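You operate a simulated robot arm through the tools that you are given. There is no shell and no other tool. Be economical: measure what you need, move in short steps, check, and stop when the job is done.

You run a simulated robot arm. Do the job below in one go: nothing can be reset, and whatever is moved stays where it is left.

Task
Lay the log in the length trough and brush the sawdust off the fuel bench.
Fine: the log lies on the sawdust, so it goes first; put the brush back.
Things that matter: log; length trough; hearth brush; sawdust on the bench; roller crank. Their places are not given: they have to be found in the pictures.

The check looks at the end state, three seconds after you hand in, the way a careful person would. Anything else that was tipped, shoved, dropped, spilled or broken makes it a failure.

Robot
A 7-joint arm with a two-finger parallel gripper, fixed in place. Base frame: the origin is at the foot of the arm, x ahead of it, y to its left, z up; the work surface is at about z = 620. Lengths are in mm, angles in degrees, forces in N, time in s.
Its first joint turns from -166.0 to 166.0 degrees. Payload 4.4 kg.
Tool frame: the origin (TCP) lies between the finger pads and is the grasp point; the fingertips stand 23 mm ahead of it; z points along the fingers, y is the line along which they close. Largest opening 94 mm; finger width 38, thickness 10; the body of the gripper, 54 by 96 mm, starts 39 mm behind the TCP.
Orientation is that of the tool frame in the base frame, as a unit quaternion [w, x, y, z]. With the fingers straight down and closing along the base's y, the tool's x points along the base's -x, its y along +y and its z along -z.

Tools
- The arm moves only by the tool drive_tool. Its argument "targets" is a list of rows, each an object of numbers (a shift or turn left out is 0, a gripper value left out holds the last): "jaw": the gripper command, from -1 (shut) to 1 (fully open), values between in proportion; "x", "y", "z": the shift along the tool's x, y, z in mm; "wx", "wy", "wz": the turn, a rotation vector about the tool's x, y, z in degrees. In form: [{"jaw": .., "x": .., "y": .., "z": .., "wx": .., "wy": .., "wz": ..}, ...]. A call has 1 to 8 rows; each row is the pose to reach, as a shift and turn from the pose commanded when the call began, along the tool's axes at that moment. A row lasts 0.2 s, in which the tool goes at most 50 mm and 8.6 degrees; a call with a longer step from one row to the next is refused whole, and so is a gripper value outside its range. A pose out of reach is approached as far as the arm can. The call stops where the force on the tool passes 40 N (or 10 N more than at its start, if that is more) or the arm is blocked; 0.2 s more then pass. The fingers move at their own pace (about 72 mm/s each) and stop on an object; they squeeze with about 21 N. The grip force told is the motor's: it shows also when the fingers shut on nothing. Time passes only in rows, and 0.2 s behind the last, so rows that repeat a pose let the fingers close. It gives the time, the measured TCP pose, the force on the tool (base axes), the opening and the grip force at its end, in the units of the frame above (readings bear some noise).
- Cameras (640 x 400 px; columns grow to the right, rows downward): "scene" is fixed at [399.6, 499.7, 1414.5]; the picture's right is [-0.92, -0.39, 0.00], its down [-0.30, 0.72, -0.63] and it looks along [0.24, -0.58, -0.78] (base axes); focal length 331 px, centre (320, 200). "wrist" rides on the gripper at [-39, 0, -44] in the tool frame; the picture's right is [0.00, -1.00, 0.00], its down [0.97, 0.00, -0.24] and it looks along [0.24, 0.00, 0.97] (tool axes); focal length 218 px, centre (320, 200).
- capture(camera): a new picture of that camera. No time passes.
- pixel_to_xyz(camera, pixels): for up to 12 pixels [column, row] of the newest picture of that camera ("zoom" is the newest enlarged one), the place [x, y, z] in the base frame of the surface seen there, good to about 2 mm. No time passes.
- close_up(camera, box): a new picture of the part [left, top, right, bottom] of that camera's present view, enlarged. No time passes.
- finish_job(): hands the job in; it is judged then, once.

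Keep the steps short. Do not move on a guess: measure, check each grasp and each placing, and mend mistakes. In all there are 80 turns and 34 pictures (those below and enlarged ones count). Leave the gripper open and the arm clear of the work at the hand-in unless told otherwise, and finish with a single line.

The tools are called as a command line: name --argument value ..., lists and objects as JSON in quotes. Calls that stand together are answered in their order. drive_tool: Moves the arm, as the interface text tells. Its arguments: {"type":"object","properties":{"targets":{"type":"array","items":{"type":"object","properties":{"jaw":{"type":"number"},"x":{"type":"number"},"y":{"type":"number"},"z":{"type":"number"},"wx":{"type":"number"},"wy":{"type":"number"},"wz":{"type":"number"}}}}},"required":["targets"]} The other tools are called the same way: capture (camera) takes a picture; pixel_to_xyz (camera, pixels) gives the place of the surface under pixels of a picture; close_up (camera, box) takes an enlarged picture of a part of a camera's view; finish_job () hands the job in.

At the start:

```text
time: 0.0
eef_pos: [679.9, -65.0, 983.9]
tcp_rot: [-0.001, 0.0, 1.0, 0.0]
contact_force: [0.0, -0.4, 0.0]
opening: 93.9
gripper_force: 0.0
```

scene: 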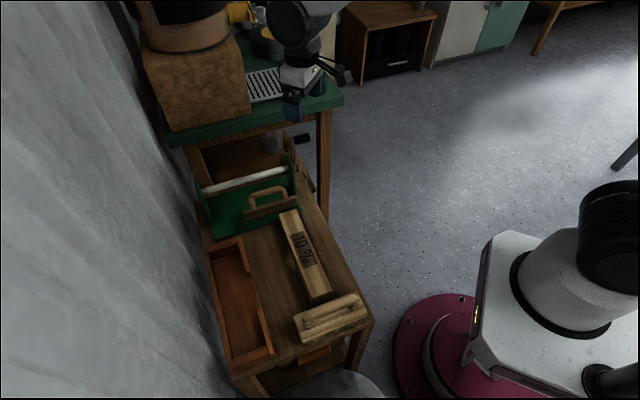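
wrist: 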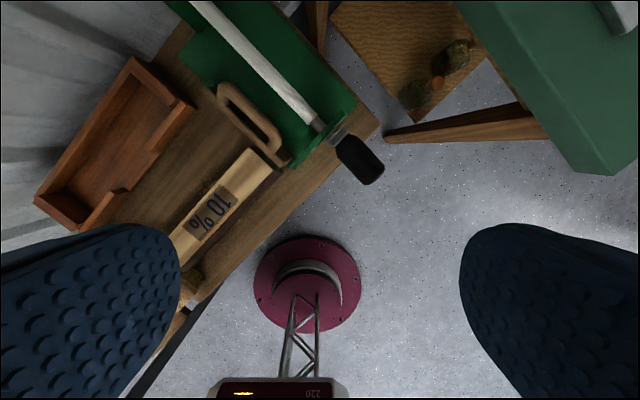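

I see the trough (left tray), the log labelled "10 %", the brush (bottom) and a green roller with a crank. I'll enlarge the bench area first.

close_up --camera "scene" --box '[180, 130, 400, 400]'

pixel_to_xyz --camera "scene" --pixels '[[288, 213], [320, 296], [302, 250], [240, 320], [258, 260], [260, 300], [330, 318], [300, 325], [360, 305], [270, 205], [340, 270], [214, 260]]'

```text
1.48 times, centred on (290, 265) of scene
```

zoom: 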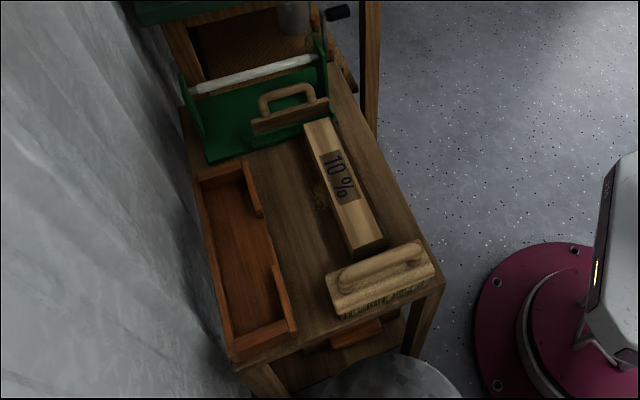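

```text
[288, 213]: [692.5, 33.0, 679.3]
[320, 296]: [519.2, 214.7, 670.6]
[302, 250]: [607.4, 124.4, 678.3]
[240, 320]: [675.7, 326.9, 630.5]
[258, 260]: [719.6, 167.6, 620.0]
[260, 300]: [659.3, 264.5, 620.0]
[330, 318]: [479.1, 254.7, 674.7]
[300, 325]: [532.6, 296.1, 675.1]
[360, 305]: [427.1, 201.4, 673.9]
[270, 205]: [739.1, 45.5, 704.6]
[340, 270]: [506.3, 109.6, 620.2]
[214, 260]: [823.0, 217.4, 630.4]
```

I'll enlarge the log/brush region and the trough, to get sharp outlines.

close_up --camera "scene" --box '[260, 190, 388, 370]'

close_up --camera "scene" --box '[185, 150, 335, 250]'

close_up --camera "wrist" --box '[20, 0, 400, 340]'

```text
2.22 times, centred on (324, 280) of scene
```

zoom: 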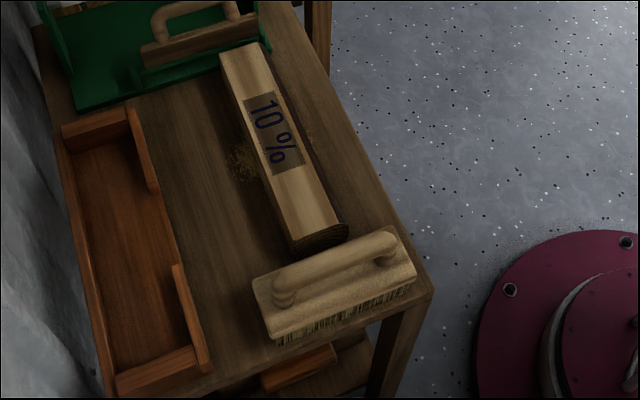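

```text
4.00 times, centred on (260, 200) of scene
```

zoom: 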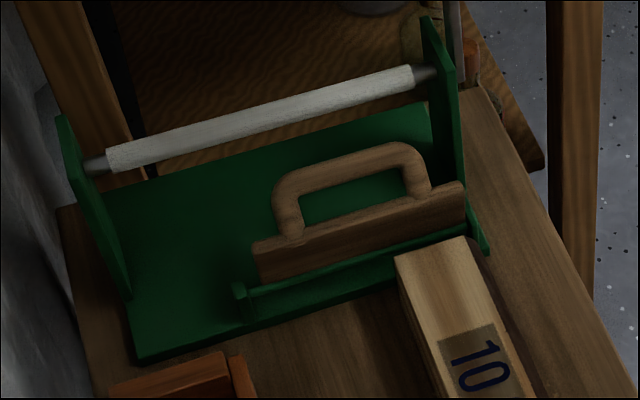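

```text
1.18 times, centred on (210, 170) of wrist
```

zoom: 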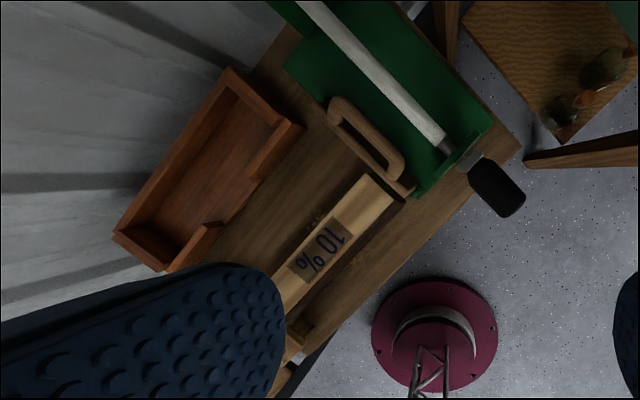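

I'll measure log corners, trough edges, brush and sawdust from the scene camera pixels.

pixel_to_xyz --camera "scene" --pixels '[[281, 216], [295, 211], [311, 296], [329, 289], [288, 273], [290, 262], [213, 247], [238, 241], [236, 365], [272, 352], [248, 272], [258, 312]]'

pixel_to_xyz --camera "scene" --pixels '[[296, 320], [305, 341], [358, 297], [366, 317], [306, 321], [350, 299], [328, 306], [240, 260], [225, 330], [256, 335], [222, 255], [246, 340]]'

pixel_to_xyz --camera "scene" --pixels '[[371, 323], [330, 230], [310, 190], [270, 345], [253, 215], [301, 197], [302, 139], [266, 190], [300, 130], [240, 285], [227, 285], [350, 275]]'

```text
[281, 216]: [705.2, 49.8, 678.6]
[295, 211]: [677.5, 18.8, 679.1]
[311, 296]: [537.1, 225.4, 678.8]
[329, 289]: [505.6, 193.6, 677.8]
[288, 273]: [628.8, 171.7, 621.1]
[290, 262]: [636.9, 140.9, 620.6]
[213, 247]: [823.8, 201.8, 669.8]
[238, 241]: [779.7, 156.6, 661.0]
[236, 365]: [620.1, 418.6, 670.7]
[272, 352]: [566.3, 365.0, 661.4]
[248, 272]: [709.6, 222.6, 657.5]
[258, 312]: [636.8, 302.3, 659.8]
```

```text
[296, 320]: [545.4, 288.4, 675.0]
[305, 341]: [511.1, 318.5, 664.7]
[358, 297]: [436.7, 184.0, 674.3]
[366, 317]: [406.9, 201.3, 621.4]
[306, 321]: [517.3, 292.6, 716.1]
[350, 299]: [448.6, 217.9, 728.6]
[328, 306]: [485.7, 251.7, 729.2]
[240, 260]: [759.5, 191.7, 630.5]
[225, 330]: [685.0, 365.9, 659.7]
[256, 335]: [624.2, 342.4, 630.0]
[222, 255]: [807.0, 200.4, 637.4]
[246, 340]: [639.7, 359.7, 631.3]
```

```text
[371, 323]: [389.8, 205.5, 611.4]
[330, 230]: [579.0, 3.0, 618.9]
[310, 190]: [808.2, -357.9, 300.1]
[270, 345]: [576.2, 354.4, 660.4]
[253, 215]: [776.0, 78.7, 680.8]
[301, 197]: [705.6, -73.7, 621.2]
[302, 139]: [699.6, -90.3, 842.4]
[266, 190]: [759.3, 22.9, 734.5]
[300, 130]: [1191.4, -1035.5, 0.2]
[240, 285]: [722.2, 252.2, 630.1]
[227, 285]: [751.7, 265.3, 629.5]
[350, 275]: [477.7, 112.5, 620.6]
```

The log lies parallel to the trough. I'll measure the wall behind the trough and the trough's inner edges for finger clearance.

pixel_to_xyz --camera "scene" --pixels '[[200, 250], [205, 290], [205, 320], [190, 260], [180, 220], [220, 350], [340, 385], [302, 354], [221, 290], [217, 290], [219, 290], [223, 290]]'

drive_tool --targets '[{"x": 10, "y": 25, "wz": 8, "jaw": 1}, {"x": 20, "y": 50, "wz": 16}, {"x": 30, "y": 75, "wz": 24}, {"x": 40, "y": 100, "wz": 32}, {"x": 45, "y": 125, "wz": 40}, {"x": 50, "y": 150, "wz": 46}]'

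```text
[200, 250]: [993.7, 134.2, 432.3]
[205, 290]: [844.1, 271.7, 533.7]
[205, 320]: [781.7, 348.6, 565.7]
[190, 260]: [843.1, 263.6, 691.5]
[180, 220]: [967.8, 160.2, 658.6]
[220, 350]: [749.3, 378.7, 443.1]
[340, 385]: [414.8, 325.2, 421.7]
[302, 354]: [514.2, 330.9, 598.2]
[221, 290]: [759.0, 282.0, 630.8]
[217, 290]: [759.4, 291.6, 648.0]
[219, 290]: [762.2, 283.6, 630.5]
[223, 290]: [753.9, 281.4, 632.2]
```

```text
time: 1.4
eef_pos: [628.9, 83.1, 985.5]
tcp_rot: [0.001, 0.392, 0.92, 0.0]
contact_force: [0.4, -0.7, -0.1]
opening: 94.0
gripper_force: 0.1
```

Wall is ~50 mm beyond the trough. Now a top-down view from the wrist camera.

capture --camera "wrist"

```text
27 pictures are left
```

wrist: 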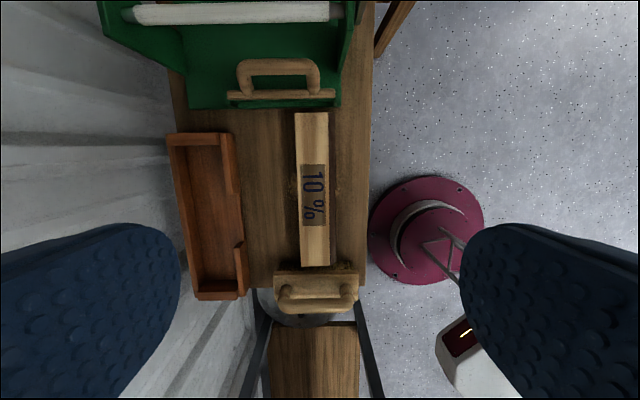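

Measure trough, log, brush and edges in this top view.

pixel_to_xyz --camera "wrist" --pixels '[[178, 149], [220, 147], [197, 287], [236, 286], [224, 190], [240, 240], [170, 137], [200, 297], [231, 135], [246, 294], [187, 220], [232, 215]]'

pixel_to_xyz --camera "wrist" --pixels '[[297, 115], [327, 115], [302, 263], [328, 263], [371, 110], [369, 250], [277, 272], [356, 271], [285, 293], [350, 293], [318, 300], [180, 98]]'

close_up --camera "wrist" --box '[150, 100, 390, 340]'

```text
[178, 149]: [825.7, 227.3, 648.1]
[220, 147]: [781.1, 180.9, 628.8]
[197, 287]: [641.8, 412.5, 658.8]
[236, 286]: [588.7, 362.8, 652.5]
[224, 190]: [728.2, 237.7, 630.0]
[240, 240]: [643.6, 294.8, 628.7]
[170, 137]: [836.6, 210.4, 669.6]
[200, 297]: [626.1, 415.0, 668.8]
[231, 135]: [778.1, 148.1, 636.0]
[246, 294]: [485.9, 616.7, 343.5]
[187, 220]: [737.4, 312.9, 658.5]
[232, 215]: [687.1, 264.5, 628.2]
```

```text
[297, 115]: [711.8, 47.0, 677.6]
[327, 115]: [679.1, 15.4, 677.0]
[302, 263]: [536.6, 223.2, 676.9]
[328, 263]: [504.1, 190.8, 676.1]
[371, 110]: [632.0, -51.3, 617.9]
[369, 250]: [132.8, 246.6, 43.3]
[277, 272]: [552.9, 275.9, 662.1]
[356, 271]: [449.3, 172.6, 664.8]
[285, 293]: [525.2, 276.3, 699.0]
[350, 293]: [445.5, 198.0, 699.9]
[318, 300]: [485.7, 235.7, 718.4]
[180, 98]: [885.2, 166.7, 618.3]
```

```text
1.67 times, centred on (270, 220) of wrist
```

zoom: 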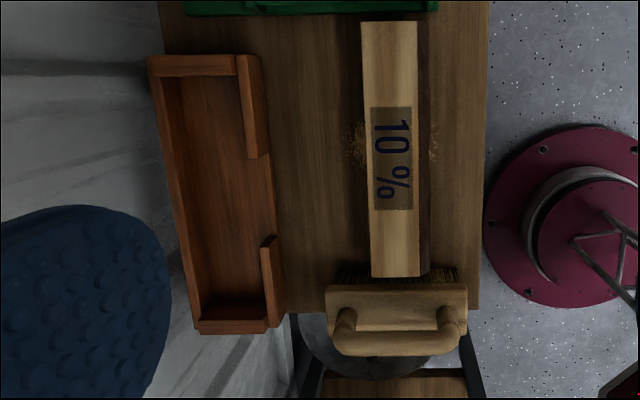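

Trough inner size seems ~70 x 262 mm against a log of ~44 x 246, so I need exact ends. Measure more points in the zoom.

pixel_to_xyz --camera "zoom" --pixels '[[230, 295], [230, 305], [230, 315], [230, 322], [230, 328], [205, 60], [205, 68], [205, 74], [205, 78], [205, 84], [170, 90], [190, 180]]'

pixel_to_xyz --camera "zoom" --pixels '[[185, 180], [181, 180], [177, 180], [173, 180], [170, 180], [240, 110], [245, 110], [250, 110], [255, 110], [261, 110], [265, 270], [275, 270]]'

pixel_to_xyz --camera "zoom" --pixels '[[390, 23], [390, 26], [395, 272], [395, 275], [364, 150], [367, 150], [418, 150], [421, 150], [350, 145], [435, 150], [345, 130], [440, 160]]'

```text
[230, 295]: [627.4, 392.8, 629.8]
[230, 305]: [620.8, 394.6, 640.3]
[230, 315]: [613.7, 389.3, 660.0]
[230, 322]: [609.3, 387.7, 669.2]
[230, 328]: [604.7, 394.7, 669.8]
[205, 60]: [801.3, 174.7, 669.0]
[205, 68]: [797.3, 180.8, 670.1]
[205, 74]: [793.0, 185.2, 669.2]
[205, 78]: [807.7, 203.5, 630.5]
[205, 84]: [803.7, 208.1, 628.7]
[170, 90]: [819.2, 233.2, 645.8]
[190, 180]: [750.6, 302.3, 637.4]
```

```text
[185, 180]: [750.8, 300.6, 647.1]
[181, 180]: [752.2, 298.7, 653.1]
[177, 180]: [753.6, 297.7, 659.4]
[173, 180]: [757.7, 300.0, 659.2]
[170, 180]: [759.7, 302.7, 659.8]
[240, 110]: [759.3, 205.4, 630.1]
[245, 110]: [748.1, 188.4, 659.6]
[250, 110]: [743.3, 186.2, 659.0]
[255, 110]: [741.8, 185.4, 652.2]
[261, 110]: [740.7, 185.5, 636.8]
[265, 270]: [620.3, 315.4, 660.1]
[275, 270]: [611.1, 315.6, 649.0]
```

```text
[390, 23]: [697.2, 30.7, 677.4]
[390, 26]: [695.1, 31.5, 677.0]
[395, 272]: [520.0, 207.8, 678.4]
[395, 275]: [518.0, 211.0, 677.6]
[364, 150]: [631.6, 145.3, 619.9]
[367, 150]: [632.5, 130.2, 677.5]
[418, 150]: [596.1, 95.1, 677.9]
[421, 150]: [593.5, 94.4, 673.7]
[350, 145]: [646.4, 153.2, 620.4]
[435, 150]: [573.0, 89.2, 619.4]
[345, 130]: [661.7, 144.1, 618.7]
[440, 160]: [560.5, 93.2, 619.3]
```

Trough: inner ~270 x 79 mm, centre about (705, 289), floor z 630, long walls to 660, ends to 670. Log ~256 x 50, centre about (607, 120), top z 678. Move above the log.

drive_tool --targets '[{"x": 10, "y": 2.5, "z": 45, "wz": -0.6}, {"x": 20, "y": 5, "z": 90, "wz": -0.6}, {"x": 30, "y": 7.5, "z": 135, "wz": -0.6}, {"x": 38, "y": 9, "z": 175, "wz": -0.6}, {"x": 41.9, "y": 9.9, "z": 210, "wz": -0.6}, {"x": 41.9, "y": 9.9, "z": 210, "wz": -0.6}]'

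capture --camera "wrist"

```text
time: 2.8
eef_pos: [607.9, 121.8, 772.6]
tcp_rot: [0.0, 0.386, 0.922, 0.0]
contact_force: [-0.2, 0.3, 0.5]
opening: 94.1
gripper_force: 0.0
```

```text
25 pictures are left
```

wrist: 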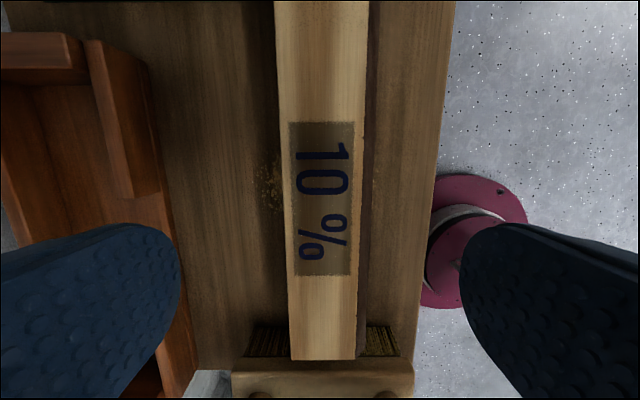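

Log is centred between the fingers. Descend 92 mm with open jaws, then close.

drive_tool --targets '[{"z": 35}, {"z": 65}, {"z": 85}, {"z": 92.5}, {"z": 92.5}]'

drive_tool --targets '[{"jaw": -1}, {"jaw": -1}, {"jaw": -1}, {"jaw": -1}]'

```text
time: 4.0
eef_pos: [607.3, 120.8, 681.1]
tcp_rot: [0.0, 0.386, 0.923, 0.001]
contact_force: [0.3, 0.2, -1.4]
opening: 94.0
gripper_force: 0.1
```

```text
time: 5.0
eef_pos: [606.6, 120.3, 681.2]
tcp_rot: [0.001, 0.386, 0.923, -0.001]
contact_force: [-0.6, 1.8, 0.9]
opening: 63.0
gripper_force: 20.9
```

Opening 63 mm, wider than the ~50 top face. I'll look before lifting.

capture --camera "wrist"

close_up --camera "scene" --box '[250, 180, 370, 330]'

```text
24 pictures are left
```

wrist: 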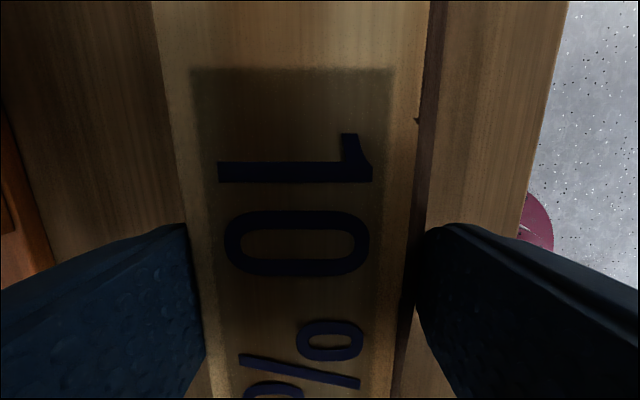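

```text
2.67 times, centred on (310, 255) of scene
```

zoom: 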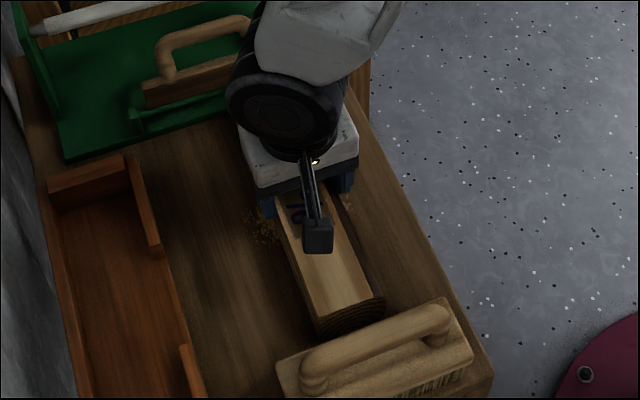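

The right finger bears on the bark side, the left on the cut face. Try a small lift of 20 mm and check.

drive_tool --targets '[{"z": -6, "jaw": -1}, {"z": -14}, {"z": -25}, {"z": -25}]'

close_up --camera "scene" --box '[250, 180, 370, 330]'

```text
time: 6.0
eef_pos: [608.2, 122.7, 706.7]
tcp_rot: [0.0, 0.386, 0.923, 0.0]
contact_force: [0.5, -0.7, -6.7]
opening: 63.1
gripper_force: 21.0
```

```text
2.67 times, centred on (310, 255) of scene
```

zoom: 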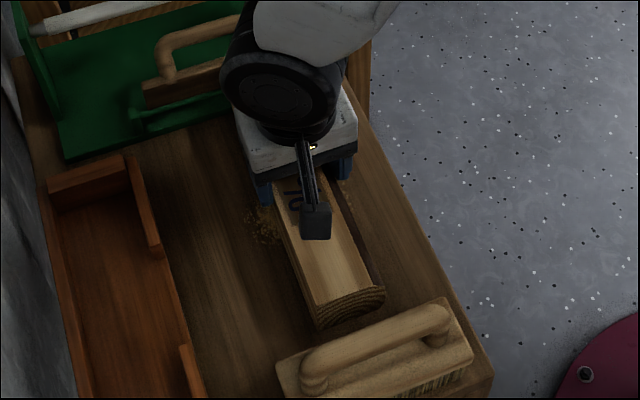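

Log is held (6.7 N weight). Lift more and inspect its end profile.

drive_tool --targets '[{"z": -20, "jaw": -1}, {"z": -45}, {"z": -70}, {"z": -80}, {"z": -80}]'

close_up --camera "scene" --box '[260, 170, 370, 310]'

```text
time: 7.2
eef_pos: [609.3, 124.8, 785.1]
tcp_rot: [-0.001, 0.386, 0.923, 0.0]
contact_force: [0.9, 0.3, -6.7]
opening: 62.9
gripper_force: 21.0
```

```text
2.86 times, centred on (315, 240) of scene
```

zoom: 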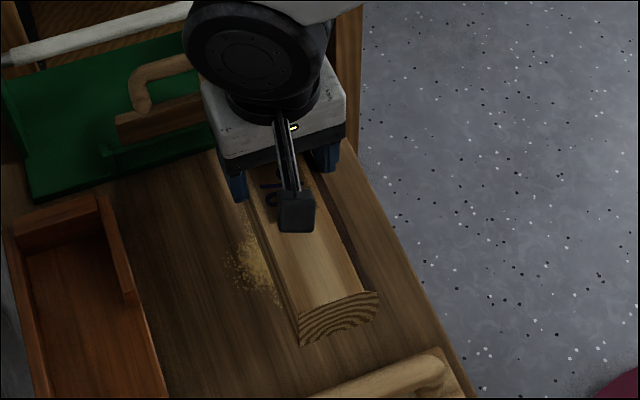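

Measure the raised log's near end face and left/right edges relative to the TCP (609, 125).

pixel_to_xyz --camera "zoom" --pixels '[[303, 342], [340, 330], [374, 308], [378, 294], [370, 290], [297, 320], [340, 300], [352, 250], [360, 252], [272, 260], [266, 240], [335, 310]]'

```text
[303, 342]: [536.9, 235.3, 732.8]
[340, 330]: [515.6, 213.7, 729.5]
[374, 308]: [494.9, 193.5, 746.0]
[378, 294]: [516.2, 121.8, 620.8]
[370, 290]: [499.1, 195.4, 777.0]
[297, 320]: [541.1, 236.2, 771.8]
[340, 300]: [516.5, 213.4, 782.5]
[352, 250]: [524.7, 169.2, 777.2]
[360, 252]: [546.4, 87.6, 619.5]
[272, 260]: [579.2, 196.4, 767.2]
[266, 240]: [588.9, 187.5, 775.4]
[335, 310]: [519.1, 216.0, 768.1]
```

Log is ~256 x 64 mm, level, centred on the TCP. Carry it over the trough: 49 mm along tool x, 184 mm along tool y.

drive_tool --targets '[{"x": 8, "y": 30, "wz": -0.4, "jaw": -1}, {"x": 18, "y": 65, "wz": -0.4}, {"x": 28, "y": 100, "wz": -0.4}, {"x": 38, "y": 135, "wz": -0.4}, {"x": 45, "y": 165, "wz": -0.4}, {"x": 49, "y": 183.6, "wz": -0.4}, {"x": 49, "y": 183.6, "wz": -0.4}]'

close_up --camera "scene" --box '[180, 170, 340, 390]'

capture --camera "wrist"

```text
time: 8.8
eef_pos: [704.2, 287.4, 790.1]
tcp_rot: [0.0, 0.383, 0.924, 0.0]
contact_force: [-0.2, -0.2, -7.1]
opening: 62.6
gripper_force: 21.4
```

```text
1.82 times, centred on (260, 280) of scene
```

zoom: 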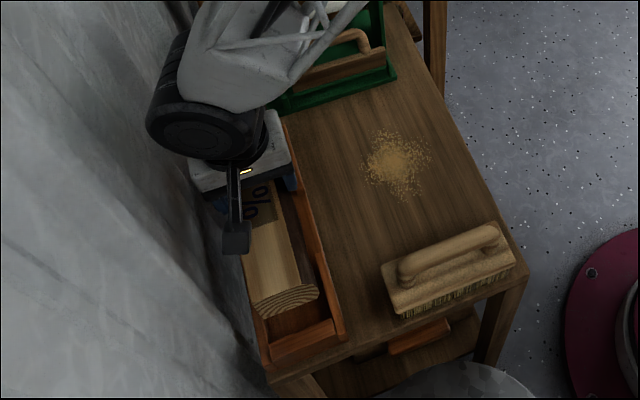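

```text
19 pictures are left
```

wrist: 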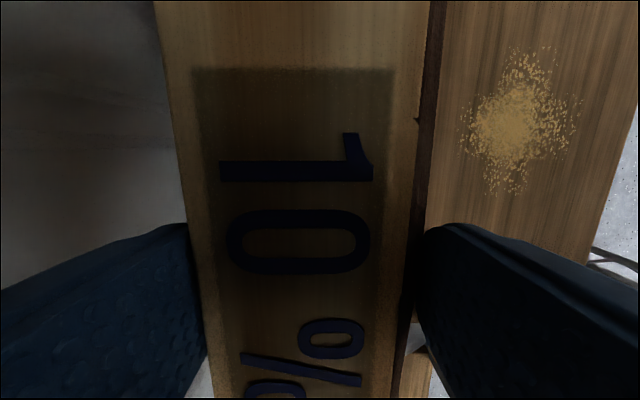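

Log hangs over the trough. Lower 50 mm (bottom still ~10 mm above the end walls) and check ends.

drive_tool --targets '[{"y": 1.5, "z": 20, "jaw": -1}, {"y": 1.5, "z": 40}, {"y": 1.5, "z": 50}, {"y": 1.5, "z": 50}]'

close_up --camera "scene" --box '[200, 220, 310, 390]'

```text
time: 9.8
eef_pos: [705.7, 288.5, 738.2]
tcp_rot: [0.001, 0.382, 0.924, 0.0]
contact_force: [-0.1, 0.4, -5.5]
opening: 62.8
gripper_force: 20.7
```

```text
2.35 times, centred on (255, 305) of scene
```

zoom: 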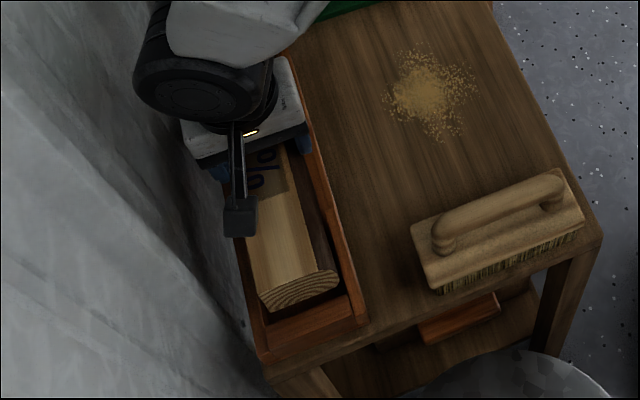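

Check gap between log and walls numerically.

pixel_to_xyz --camera "zoom" --pixels '[[300, 293], [300, 300], [300, 315], [300, 322], [300, 328], [335, 260], [345, 265], [338, 275], [260, 300], [252, 300], [246, 270], [350, 305]]'

```text
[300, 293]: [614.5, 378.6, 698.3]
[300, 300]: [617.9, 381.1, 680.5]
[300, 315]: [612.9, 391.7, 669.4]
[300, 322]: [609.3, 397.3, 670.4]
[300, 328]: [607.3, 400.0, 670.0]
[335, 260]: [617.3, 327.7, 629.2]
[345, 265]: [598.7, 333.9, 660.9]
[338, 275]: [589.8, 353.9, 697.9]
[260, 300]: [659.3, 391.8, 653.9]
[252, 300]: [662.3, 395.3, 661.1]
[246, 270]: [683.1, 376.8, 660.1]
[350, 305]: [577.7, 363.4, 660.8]
```

Gaps: ~8 mm at the end, ~9 mm each side. Lower to seat.

drive_tool --targets '[{"y": 1, "z": 15, "jaw": -1}, {"y": 1, "z": 30}, {"y": 1, "z": 40}, {"y": 1, "z": 44.5}, {"y": 1, "z": 44.5}]'

```text
time: 11.0
eef_pos: [705.6, 287.5, 693.6]
tcp_rot: [0.0, 0.382, 0.924, 0.0]
contact_force: [-0.1, 0.3, -5.7]
opening: 62.6
gripper_force: 21.0
```

Still bearing the weight; creep down in 1 mm steps to contact.

drive_tool --targets '[{"z": 1, "jaw": -1}, {"z": 2}, {"z": 3}, {"z": 3}]'

```text
time: 12.0
eef_pos: [705.9, 289.0, 690.6]
tcp_rot: [0.0, 0.383, 0.924, 0.002]
contact_force: [-6.3, -0.7, 26.9]
opening: 63.2
gripper_force: 21.1
```

Contact (27 N up): seated. Open modestly, then rise.

drive_tool --targets '[{"z": -0.5, "jaw": 0.65}, {"z": -0.5, "jaw": 0.65}, {"z": -0.5, "jaw": 0.65}, {"z": -15, "jaw": 0.65}, {"z": -45, "jaw": 0.8}, {"z": -90, "jaw": 1}, {"z": -130, "jaw": 1}]'

close_up --camera "scene" --box '[190, 200, 390, 390]'

```text
time: 13.6
eef_pos: [705.6, 287.3, 819.0]
tcp_rot: [0.0, 0.382, 0.924, -0.001]
contact_force: [-0.2, -0.3, 0.2]
opening: 94.2
gripper_force: 0.1
```

```text
2.11 times, centred on (290, 295) of scene
```

zoom: 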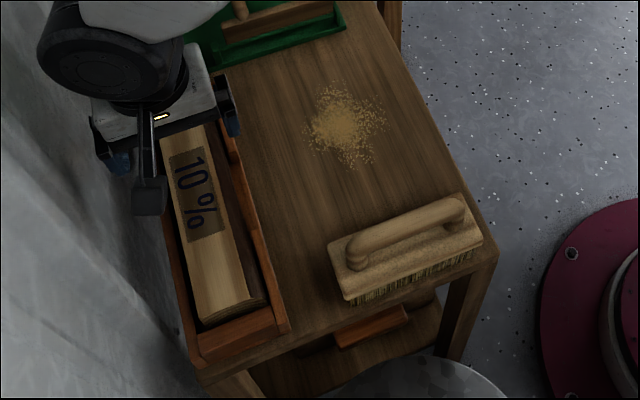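

Log lies in the trough. Measure sawdust extents, bench edges and brush in this zoom.

pixel_to_xyz --camera "zoom" --pixels '[[342, 122], [302, 132], [386, 108], [336, 82], [357, 168], [330, 90], [440, 120], [494, 245], [300, 335], [400, 25], [265, 300], [205, 310]]'

pixel_to_xyz --camera "zoom" --pixels '[[329, 243], [347, 296], [482, 238], [462, 195], [355, 238], [355, 262], [455, 200], [460, 218], [405, 222], [405, 235], [350, 303], [470, 260]]'

```text
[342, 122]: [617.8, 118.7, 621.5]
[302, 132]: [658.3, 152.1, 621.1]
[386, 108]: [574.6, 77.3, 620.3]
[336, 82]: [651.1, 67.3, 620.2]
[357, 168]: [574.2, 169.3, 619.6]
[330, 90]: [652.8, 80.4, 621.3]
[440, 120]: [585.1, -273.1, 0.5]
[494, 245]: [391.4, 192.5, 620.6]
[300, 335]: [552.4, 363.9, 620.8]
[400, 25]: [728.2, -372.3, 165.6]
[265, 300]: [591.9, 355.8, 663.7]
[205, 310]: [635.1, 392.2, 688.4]
```

```text
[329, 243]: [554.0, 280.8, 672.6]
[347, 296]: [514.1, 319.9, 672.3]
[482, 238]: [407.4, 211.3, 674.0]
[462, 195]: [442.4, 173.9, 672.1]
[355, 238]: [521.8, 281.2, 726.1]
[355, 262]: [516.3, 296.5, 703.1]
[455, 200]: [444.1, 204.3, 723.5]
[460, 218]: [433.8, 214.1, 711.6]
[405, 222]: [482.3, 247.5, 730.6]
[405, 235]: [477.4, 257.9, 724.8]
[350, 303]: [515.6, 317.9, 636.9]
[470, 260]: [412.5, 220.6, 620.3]
```

Sawdust spans u/v ≈ ±60 mm about (618,119); brush centre (480,246), handle top z 731. Go above the brush while turning the gripper so the fingers close across the handle.

drive_tool --targets '[{"x": 15, "y": -30, "z": -5, "wz": -4, "jaw": 1}, {"x": 32, "y": -60, "z": -5, "wz": -12}, {"x": 50, "y": -90, "z": -5, "wz": -20}, {"x": 70, "y": -115, "z": -5, "wz": -28}, {"x": 90, "y": -140, "z": -5, "wz": -36}, {"x": 110, "y": -165, "z": -5, "wz": -44}, {"x": 125, "y": -180, "z": -5, "wz": -52}, {"x": 130.8, "y": -188, "z": -5, "wz": -60}]'

drive_tool --targets '[{"wz": -8}, {"wz": -16}, {"wz": -24}, {"wz": -30}, {"wz": -30}]'

capture --camera "wrist"

capture --camera "scene"

```text
time: 15.4
eef_pos: [478.1, 247.5, 823.0]
tcp_rot: [0.0, -0.131, 0.991, 0.0]
contact_force: [0.1, 0.0, -0.5]
opening: 94.1
gripper_force: 0.0
```

```text
time: 16.6
eef_pos: [480.0, 247.4, 825.0]
tcp_rot: [0.0, -0.384, 0.923, 0.0]
contact_force: [0.2, 0.1, -0.7]
opening: 94.1
gripper_force: 0.1
```

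```text
16 pictures are left
```

wrist: 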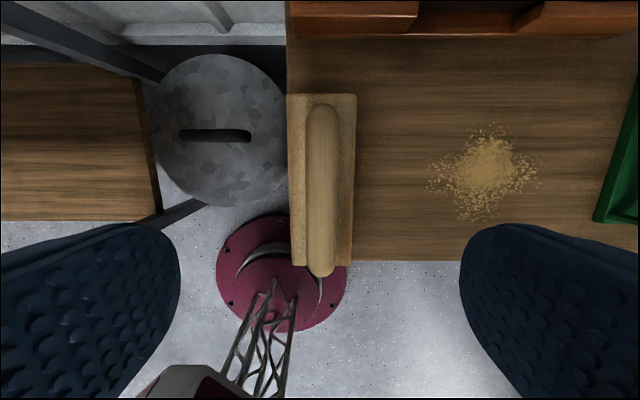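

```text
15 pictures are left
```

scene: 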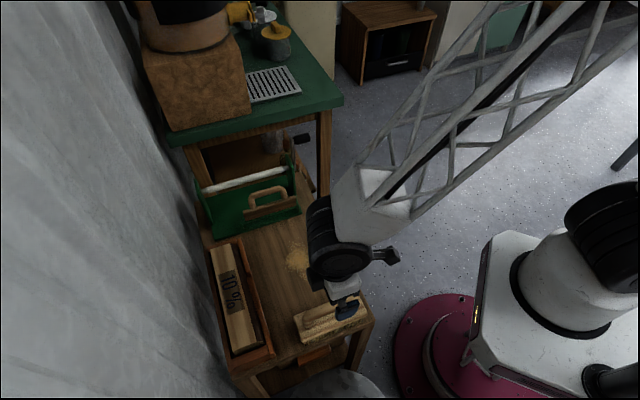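

Left of the bench end is a lidded bin, so I'll sweep toward the open robot-side edge with the brush turned 90°. Measure handle, green base and edge.

pixel_to_xyz --camera "wrist" --pixels '[[308, 170], [321, 170], [335, 170], [321, 120], [321, 250], [596, 215], [400, 259], [600, 259], [490, 218], [490, 125], [428, 185], [545, 165]]'

pixel_to_xyz --camera "wrist" --pixels '[[293, 100], [353, 100], [293, 262], [353, 262], [345, 30], [560, 34], [288, 250], [288, 60], [610, 180], [321, 108], [321, 270], [475, 170]]'

```text
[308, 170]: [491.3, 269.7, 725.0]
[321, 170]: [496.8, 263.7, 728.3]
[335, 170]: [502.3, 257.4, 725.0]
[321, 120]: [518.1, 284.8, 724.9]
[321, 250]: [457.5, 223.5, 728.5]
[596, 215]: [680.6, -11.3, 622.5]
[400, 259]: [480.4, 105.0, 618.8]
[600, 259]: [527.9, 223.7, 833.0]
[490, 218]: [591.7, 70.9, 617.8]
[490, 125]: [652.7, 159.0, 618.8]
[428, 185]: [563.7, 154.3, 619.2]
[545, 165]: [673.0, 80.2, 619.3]
```

```text
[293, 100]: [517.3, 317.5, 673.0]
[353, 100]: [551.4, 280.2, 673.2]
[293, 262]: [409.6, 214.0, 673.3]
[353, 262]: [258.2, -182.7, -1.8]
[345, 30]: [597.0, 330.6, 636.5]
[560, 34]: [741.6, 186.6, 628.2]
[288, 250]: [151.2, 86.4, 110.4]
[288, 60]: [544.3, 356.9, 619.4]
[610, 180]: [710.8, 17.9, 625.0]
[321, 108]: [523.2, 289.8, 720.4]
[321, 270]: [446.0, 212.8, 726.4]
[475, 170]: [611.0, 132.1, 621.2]
```

Handle axis is exactly under the TCP. Descend to z ≈ 712 and close on the handle.

drive_tool --targets '[{"z": 40}, {"z": 75}, {"z": 100}, {"z": 112}, {"z": 112}]'

drive_tool --targets '[{"jaw": -1}, {"jaw": -1}, {"jaw": -1}, {"jaw": -1}, {"jaw": -1}]'

```text
time: 17.8
eef_pos: [481.0, 248.5, 714.7]
tcp_rot: [0.0, -0.382, 0.924, -0.001]
contact_force: [0.3, 0.4, 0.5]
opening: 93.9
gripper_force: 0.2
```

```text
time: 19.0
eef_pos: [481.4, 247.8, 715.0]
tcp_rot: [0.0, -0.383, 0.924, 0.0]
contact_force: [0.6, -0.2, -1.1]
opening: 22.7
gripper_force: 20.9
```

Handle gripped (22.7 mm). Home pose noted: (481.4, 247.8, 715.0). Lift 60 mm.

drive_tool --targets '[{"z": -15, "jaw": -1}, {"z": -35}, {"z": -60}, {"z": -60}]'

close_up --camera "scene" --box '[240, 220, 400, 380]'

```text
time: 20.0
eef_pos: [481.5, 247.5, 771.8]
tcp_rot: [0.0, -0.383, 0.924, 0.001]
contact_force: [-0.1, -0.1, -2.3]
opening: 22.4
gripper_force: 21.1
```

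```text
2.50 times, centred on (320, 300) of scene
```

zoom: 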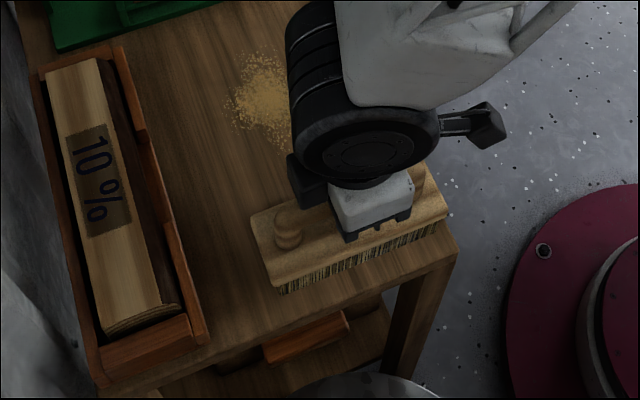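

Held. First move along the bench while turning the brush (kept mid-bench), then shift toward the trough side.

drive_tool --targets '[{"y": -15, "z": -10, "wz": 8, "jaw": -1}, {"y": -40, "z": -15, "wz": 16}, {"y": -65, "z": -15, "wz": 24}, {"y": -90, "z": -15, "wz": 32}, {"y": -115, "z": -15, "wz": 40}, {"y": -140, "z": -15, "wz": 48}, {"y": -165, "z": -15, "wz": 56}, {"y": -189, "z": -15, "wz": 64}]'

drive_tool --targets '[{"wz": 8}, {"wz": 16}, {"wz": 24}, {"wz": 26}, {"wz": 26}]'

```text
time: 21.8
eef_pos: [612.8, 113.6, 787.4]
tcp_rot: [0.0, 0.166, 0.986, 0.0]
contact_force: [-0.7, 0.6, -2.2]
opening: 22.2
gripper_force: 21.0
```

```text
time: 23.0
eef_pos: [611.1, 114.3, 787.3]
tcp_rot: [0.0, 0.384, 0.923, 0.0]
contact_force: [0.4, 0.1, -2.4]
opening: 22.4
gripper_force: 21.1
```

Shift 93 mm toward the trough side and lower to just above the bench (z 725), then look.

drive_tool --targets '[{"x": -3, "y": 40, "jaw": -1}, {"x": -3, "y": 80}, {"x": -3, "y": 93}, {"x": -3, "y": 93, "z": 30}, {"x": -3, "y": 93, "z": 60}, {"x": -3, "y": 93, "z": 60}]'

capture --camera "wrist"

close_up --camera "scene" --box '[190, 180, 370, 330]'

```text
time: 24.4
eef_pos: [681.8, 175.8, 728.1]
tcp_rot: [0.001, 0.383, 0.924, 0.0]
contact_force: [-0.5, -0.8, -2.1]
opening: 22.3
gripper_force: 21.4
```

```text
13 pictures are left
```

wrist: 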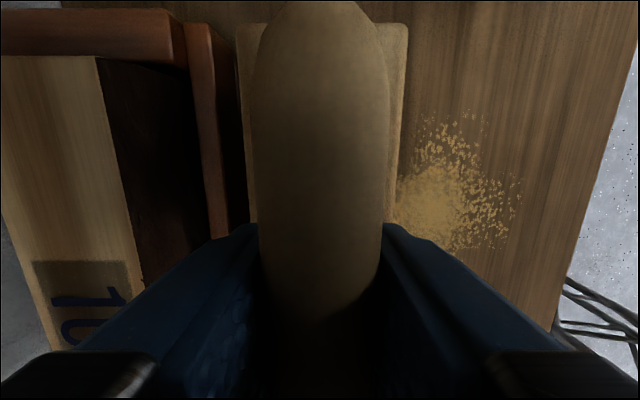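

```text
2.67 times, centred on (280, 255) of scene
```

zoom: 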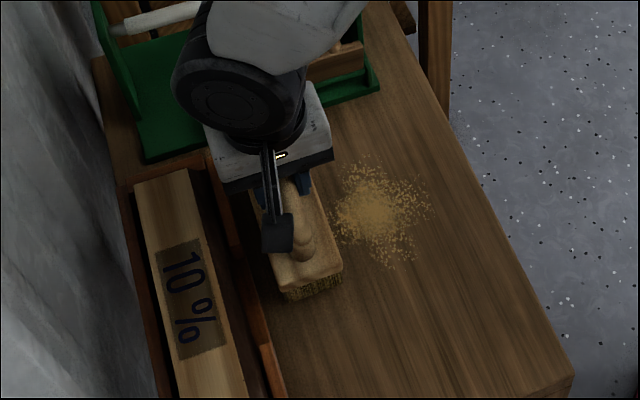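

Brush is between trough and dust, covering its full length. Lower 14 mm to bench contact.

drive_tool --targets '[{"x": 2, "z": 6, "jaw": -1}, {"x": 2, "z": 11}, {"x": 2, "z": 14}, {"x": 2, "z": 14}]'

```text
time: 25.4
eef_pos: [681.3, 179.7, 713.9]
tcp_rot: [0.001, 0.383, 0.924, 0.0]
contact_force: [0.3, -0.2, -1.8]
opening: 22.3
gripper_force: 20.6
```

Barely touching; press 2–3 mm more.

drive_tool --targets '[{"z": 1, "jaw": -1}, {"z": 2}, {"z": 2}]'

```text
time: 26.2
eef_pos: [680.9, 179.1, 712.5]
tcp_rot: [0.0, 0.383, 0.924, 0.001]
contact_force: [0.1, -7.5, 16.9]
opening: 22.5
gripper_force: 21.4
```

Contact 17 N. Sweep toward the robot-side edge (−tool y).

drive_tool --targets '[{"y": -15, "z": -0.5, "jaw": -1}, {"y": -40, "z": -0.5}, {"y": -65, "z": -0.5}, {"y": -90, "z": -0.5}, {"y": -115, "z": -0.5}, {"y": -140, "z": -0.5}, {"y": -160, "z": -0.5}, {"y": -160, "z": -0.5}]'

close_up --camera "scene" --box '[190, 180, 370, 330]'

```text
time: 28.0
eef_pos: [570.0, 66.4, 713.6]
tcp_rot: [0.001, 0.383, 0.924, -0.001]
contact_force: [-0.5, 0.2, -2.7]
opening: 22.7
gripper_force: 21.1
```

```text
2.67 times, centred on (280, 255) of scene
```

zoom: 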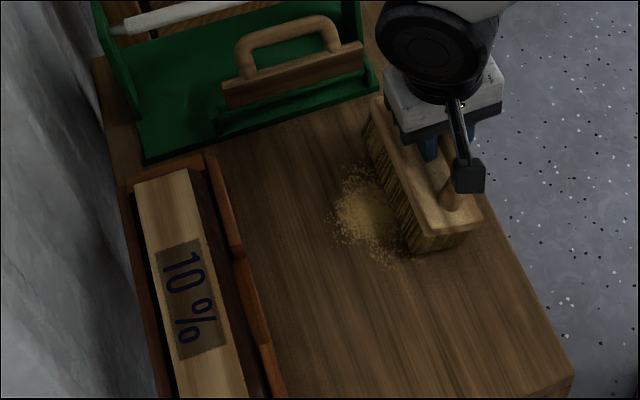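

Contact was lost in the stroke (−2.7 N); dust partly thinned. Finish this stroke pressing ~2 mm lower, past the edge.

drive_tool --targets '[{"z": 1.5, "jaw": -1}, {"z": 1.5, "y": -15}, {"z": 1.5, "y": -35}, {"z": 1.5, "y": -50}, {"z": 1.0, "y": -60}, {"z": 1.0, "y": -60}]'

close_up --camera "scene" --box '[190, 180, 370, 330]'

```text
time: 29.4
eef_pos: [522.6, 23.1, 711.1]
tcp_rot: [0.001, 0.383, 0.924, 0.0]
contact_force: [0.0, -1.3, -2.0]
opening: 22.8
gripper_force: 20.8
```

```text
2.67 times, centred on (280, 255) of scene
```

zoom: 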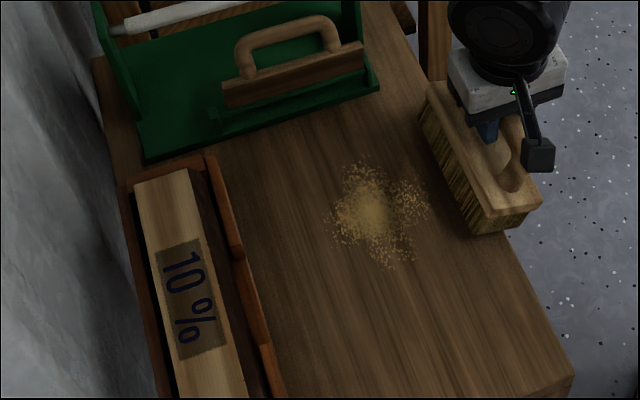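

The dust stays in place but thins under brushing, so it needs repeated strokes in firm contact. Lift, go back behind it.

drive_tool --targets '[{"z": -20, "jaw": -1}, {"z": -20, "y": 45}, {"z": -20, "y": 90}, {"z": -20, "y": 135}, {"z": -20, "y": 180}, {"z": -20, "y": 212}, {"z": -5, "y": 217}, {"z": -2, "y": 217}]'

drive_tool --targets '[{"z": 1, "jaw": -1}, {"z": 2}, {"z": 3}, {"z": 3}]'

```text
time: 31.0
eef_pos: [678.2, 176.2, 729.4]
tcp_rot: [0.002, 0.382, 0.924, 0.0]
contact_force: [-13.2, -8.8, 23.0]
opening: 22.3
gripper_force: 20.5
stopped in row 7: the force on the tool passed its limit (the readings are from after the stop); the commanded pose is now the measured one
```

```text
time: 31.3
eef_pos: [678.3, 178.3, 729.0]
tcp_rot: [0.001, 0.383, 0.924, 0.001]
contact_force: [-7.0, -3.6, 8.5]
opening: 22.3
gripper_force: 21.2
stopped in row 1: the force on the tool passed its limit (the readings are from after the stop); the commanded pose is now the measured one
```

Stopped by contact at z 729. Look before anything else.

close_up --camera "scene" --box '[190, 180, 370, 330]'

capture --camera "wrist"

```text
2.67 times, centred on (280, 255) of scene
```

zoom: 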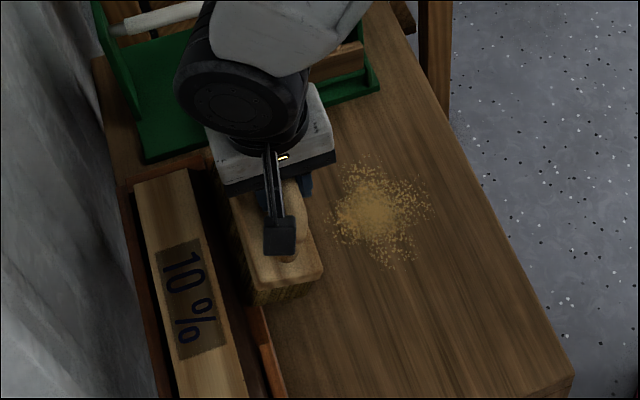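

```text
8 pictures are left
```

wrist: 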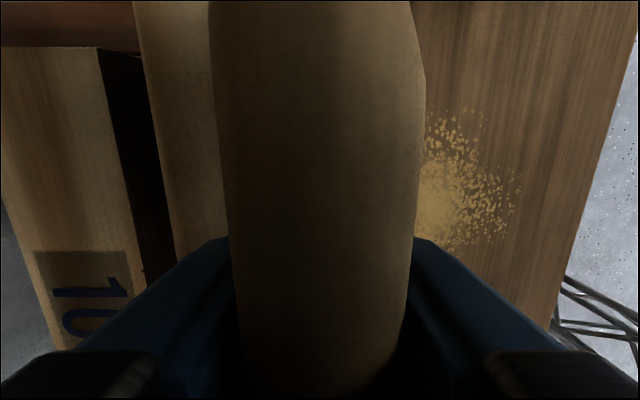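

The brush has rolled about its round handle, its rear now over the trough wall. Back off up and away from the trough.

drive_tool --targets '[{"z": -10, "y": -5, "jaw": -1}, {"z": -25, "y": -20}, {"z": -30, "y": -45}, {"z": -30, "y": -50}]'

close_up --camera "scene" --box '[190, 180, 370, 330]'

```text
time: 32.3
eef_pos: [642.4, 142.1, 760.1]
tcp_rot: [0.001, 0.383, 0.924, 0.001]
contact_force: [0.3, -0.7, -1.5]
opening: 22.1
gripper_force: 20.8
```

```text
2.67 times, centred on (280, 255) of scene
```

zoom: 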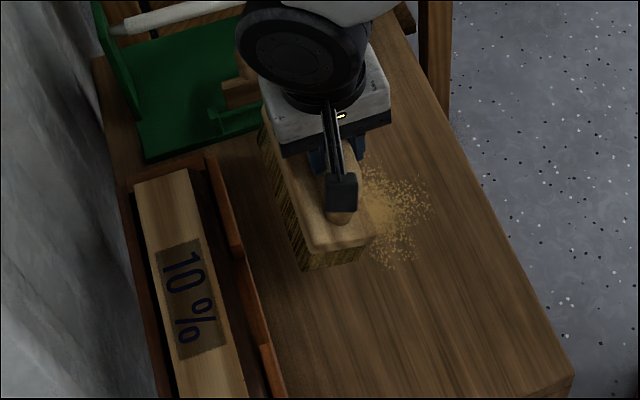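

Log and trough look unmoved. Measure the brush's tilt.

pixel_to_xyz --camera "zoom" --pixels '[[310, 243], [368, 236], [285, 190], [340, 250], [300, 268], [360, 258], [341, 220], [262, 130], [245, 268], [262, 340], [213, 165], [165, 260]]'

```text
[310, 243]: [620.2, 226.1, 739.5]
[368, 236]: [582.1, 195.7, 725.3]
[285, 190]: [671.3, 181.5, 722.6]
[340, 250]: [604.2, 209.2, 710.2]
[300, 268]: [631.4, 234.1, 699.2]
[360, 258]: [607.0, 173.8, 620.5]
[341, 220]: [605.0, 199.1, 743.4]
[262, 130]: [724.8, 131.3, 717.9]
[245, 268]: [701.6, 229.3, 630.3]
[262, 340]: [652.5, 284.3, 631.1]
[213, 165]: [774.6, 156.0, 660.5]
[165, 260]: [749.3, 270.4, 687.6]
```

The brush is rolled ~15° and pushed up in the grip. I'll set it on the clear bench area, release so it settles flat, and regrip deeper so the fingertips bear on its plate. Move 138 mm toward the near end.

drive_tool --targets '[{"x": 35, "y": -5, "z": -5, "jaw": -1}, {"x": 75, "y": -10, "z": -5}, {"x": 110, "y": -15, "z": -5}, {"x": 138, "y": -20, "z": -5}, {"x": 138, "y": -20, "z": 10}, {"x": 138, "y": -20, "z": 20}, {"x": 138, "y": -20, "z": 20}]'

drive_tool --targets '[{"z": 2, "jaw": -1}, {"z": 4}, {"z": 6}, {"z": 8}, {"z": 8}]'

```text
time: 33.9
eef_pos: [531.6, 224.7, 740.0]
tcp_rot: [0.0, 0.383, 0.924, 0.0]
contact_force: [-0.1, -0.4, -2.1]
opening: 22.6
gripper_force: 20.4
```

```text
time: 35.1
eef_pos: [532.0, 225.6, 731.1]
tcp_rot: [0.002, 0.383, 0.924, 0.001]
contact_force: [0.3, -0.2, -2.5]
opening: 22.4
gripper_force: 20.7
```

No contact yet at z 731; go on in 2 mm steps.

drive_tool --targets '[{"z": 2, "jaw": -1}, {"z": 4}, {"z": 6}, {"z": 8}, {"z": 8}]'

drive_tool --targets '[{"z": 2, "jaw": -1}, {"z": 4}, {"z": 5}, {"z": 5}]'

```text
time: 36.3
eef_pos: [532.0, 226.1, 722.9]
tcp_rot: [0.001, 0.383, 0.924, 0.001]
contact_force: [-0.3, 0.1, -1.9]
opening: 22.4
gripper_force: 20.7
```

```text
time: 37.3
eef_pos: [531.2, 226.7, 717.5]
tcp_rot: [0.002, 0.383, 0.924, 0.001]
contact_force: [-0.7, 0.0, -1.6]
opening: 22.3
gripper_force: 20.8
```

drive_tool --targets '[{"z": 1.5, "jaw": -1}, {"z": 3}, {"z": 4.5}, {"z": 6}, {"z": 6}]'

```text
time: 38.5
eef_pos: [530.2, 225.7, 710.8]
tcp_rot: [0.002, 0.383, 0.924, -0.001]
contact_force: [-0.5, -0.1, -2.2]
opening: 22.3
gripper_force: 20.7
```

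The brush sits higher in the grip; keep lowering carefully.

drive_tool --targets '[{"z": 1.5, "jaw": -1}, {"z": 3}, {"z": 4.5}, {"z": 6}, {"z": 6}]'

capture --camera "scene"

```text
time: 39.7
eef_pos: [530.9, 225.1, 704.9]
tcp_rot: [0.001, 0.383, 0.924, 0.0]
contact_force: [-0.4, 0.8, -1.6]
opening: 22.5
gripper_force: 20.8
```

```text
6 pictures are left
```

scene: 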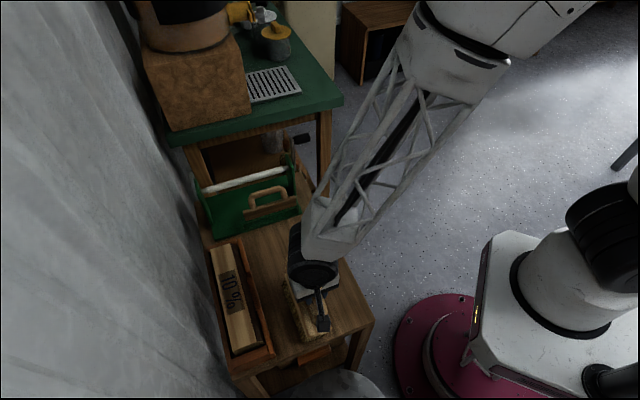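

Measure the brush's plate height now.

pixel_to_xyz --camera "scene" --pixels '[[300, 325], [303, 333], [308, 340], [312, 341], [325, 336], [329, 331], [290, 295], [295, 310], [310, 332], [303, 341], [318, 338], [286, 285]]'

```text
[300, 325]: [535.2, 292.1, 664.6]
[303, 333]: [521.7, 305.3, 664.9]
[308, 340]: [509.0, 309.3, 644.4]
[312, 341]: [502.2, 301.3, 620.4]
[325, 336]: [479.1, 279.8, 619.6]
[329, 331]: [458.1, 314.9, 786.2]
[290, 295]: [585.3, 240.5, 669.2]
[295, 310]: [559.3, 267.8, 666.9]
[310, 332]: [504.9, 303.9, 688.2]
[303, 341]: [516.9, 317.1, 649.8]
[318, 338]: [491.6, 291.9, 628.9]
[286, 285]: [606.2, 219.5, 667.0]
```

drive_tool --targets '[{"z": 1, "jaw": -1}, {"z": 2}, {"z": 3}, {"z": 3}]'

```text
time: 40.4
eef_pos: [533.8, 226.6, 703.5]
tcp_rot: [0.003, 0.383, 0.924, 0.002]
contact_force: [-2.6, 0.3, 7.9]
opening: 22.3
gripper_force: 20.6
stopped in row 3: the force on the tool passed its limit (the readings are from after the stop); the commanded pose is now the measured one
```

Contact at z 703. Release so it settles flat.

drive_tool --targets '[{"jaw": -0.3}, {"jaw": -0.1}, {"jaw": 0.2}, {"jaw": 0.5}, {"jaw": 1}, {"jaw": 1}, {"jaw": 1}]'

drive_tool --targets '[{"z": -30, "jaw": 1}, {"z": -70}, {"z": -110}, {"z": -110}]'

capture --camera "wrist"

```text
time: 42.0
eef_pos: [531.9, 226.3, 704.2]
tcp_rot: [0.002, 0.382, 0.924, 0.001]
contact_force: [-1.1, 0.3, 3.0]
opening: 94.0
gripper_force: 0.0
```

```text
time: 43.0
eef_pos: [531.6, 225.7, 815.8]
tcp_rot: [0.002, 0.383, 0.924, 0.002]
contact_force: [-0.3, -0.2, -1.1]
opening: 93.7
gripper_force: 0.2
```

```text
5 pictures are left
```

wrist: 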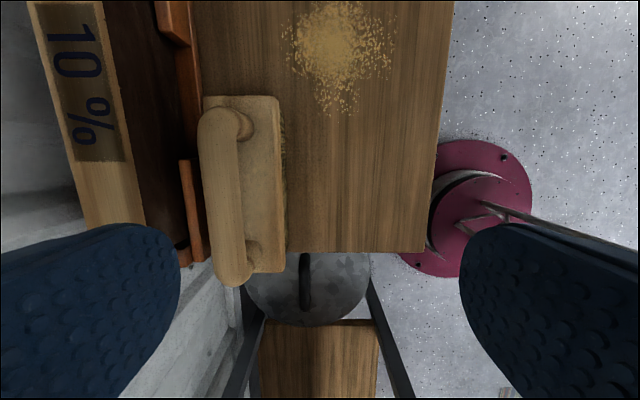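

Brush stands on the bench next to the trough. Measure it.

pixel_to_xyz --camera "wrist" --pixels '[[279, 97], [284, 270], [240, 97], [265, 180], [275, 180], [218, 150], [228, 240], [222, 200], [245, 200], [212, 200], [232, 200], [283, 180]]'

pixel_to_xyz --camera "wrist" --pixels '[[192, 200], [187, 165], [165, 30], [205, 225], [204, 110], [208, 120], [245, 265], [230, 278], [288, 200], [225, 120], [330, 50], [100, 200]]'

```text
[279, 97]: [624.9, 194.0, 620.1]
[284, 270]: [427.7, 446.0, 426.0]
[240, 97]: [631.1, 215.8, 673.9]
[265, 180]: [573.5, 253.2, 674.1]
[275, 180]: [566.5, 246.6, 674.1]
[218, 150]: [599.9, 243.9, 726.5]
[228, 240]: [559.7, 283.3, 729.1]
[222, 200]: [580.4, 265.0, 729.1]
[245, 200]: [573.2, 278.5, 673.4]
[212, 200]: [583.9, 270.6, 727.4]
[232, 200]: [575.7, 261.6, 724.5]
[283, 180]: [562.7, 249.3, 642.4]
```

```text
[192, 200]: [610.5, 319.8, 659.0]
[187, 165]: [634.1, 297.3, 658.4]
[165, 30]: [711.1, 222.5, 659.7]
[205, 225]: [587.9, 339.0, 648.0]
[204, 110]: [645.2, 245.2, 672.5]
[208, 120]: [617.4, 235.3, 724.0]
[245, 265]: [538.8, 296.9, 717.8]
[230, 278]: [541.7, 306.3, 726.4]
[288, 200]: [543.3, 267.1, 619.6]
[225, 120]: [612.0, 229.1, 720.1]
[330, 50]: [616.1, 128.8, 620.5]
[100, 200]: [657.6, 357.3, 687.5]
```

Brush stands flat (plate z 674, handle top 729), handle line at v≈597.5, mid u≈−219; trough unchanged. Regrip deeper: go 62 mm over in tool y, then down to z ≈ 699.

drive_tool --targets '[{"x": -1, "y": 30, "jaw": 0.35}, {"x": -3, "y": 62}, {"x": -3, "y": 62, "z": 40}, {"x": -3, "y": 62, "z": 75}, {"x": -3, "y": 62, "z": 100}, {"x": -3, "y": 62, "z": 114}, {"x": -3, "y": 62, "z": 114}]'

```text
time: 44.6
eef_pos: [578.7, 266.6, 702.3]
tcp_rot: [0.003, 0.383, 0.924, 0.002]
contact_force: [0.2, -0.3, -0.4]
opening: 63.6
gripper_force: 0.0
```

drive_tool --targets '[{"z": 1.5, "jaw": 0.35}, {"z": 3}, {"z": 3, "jaw": -1}, {"z": 3, "jaw": -1}, {"z": 3, "jaw": -1}, {"z": 3, "jaw": -1}, {"z": 3, "jaw": -1}]'

```text
time: 46.2
eef_pos: [577.7, 266.9, 700.2]
tcp_rot: [0.003, 0.383, 0.924, 0.002]
contact_force: [1.7, 1.3, 2.5]
opening: 22.5
gripper_force: 21.6
```

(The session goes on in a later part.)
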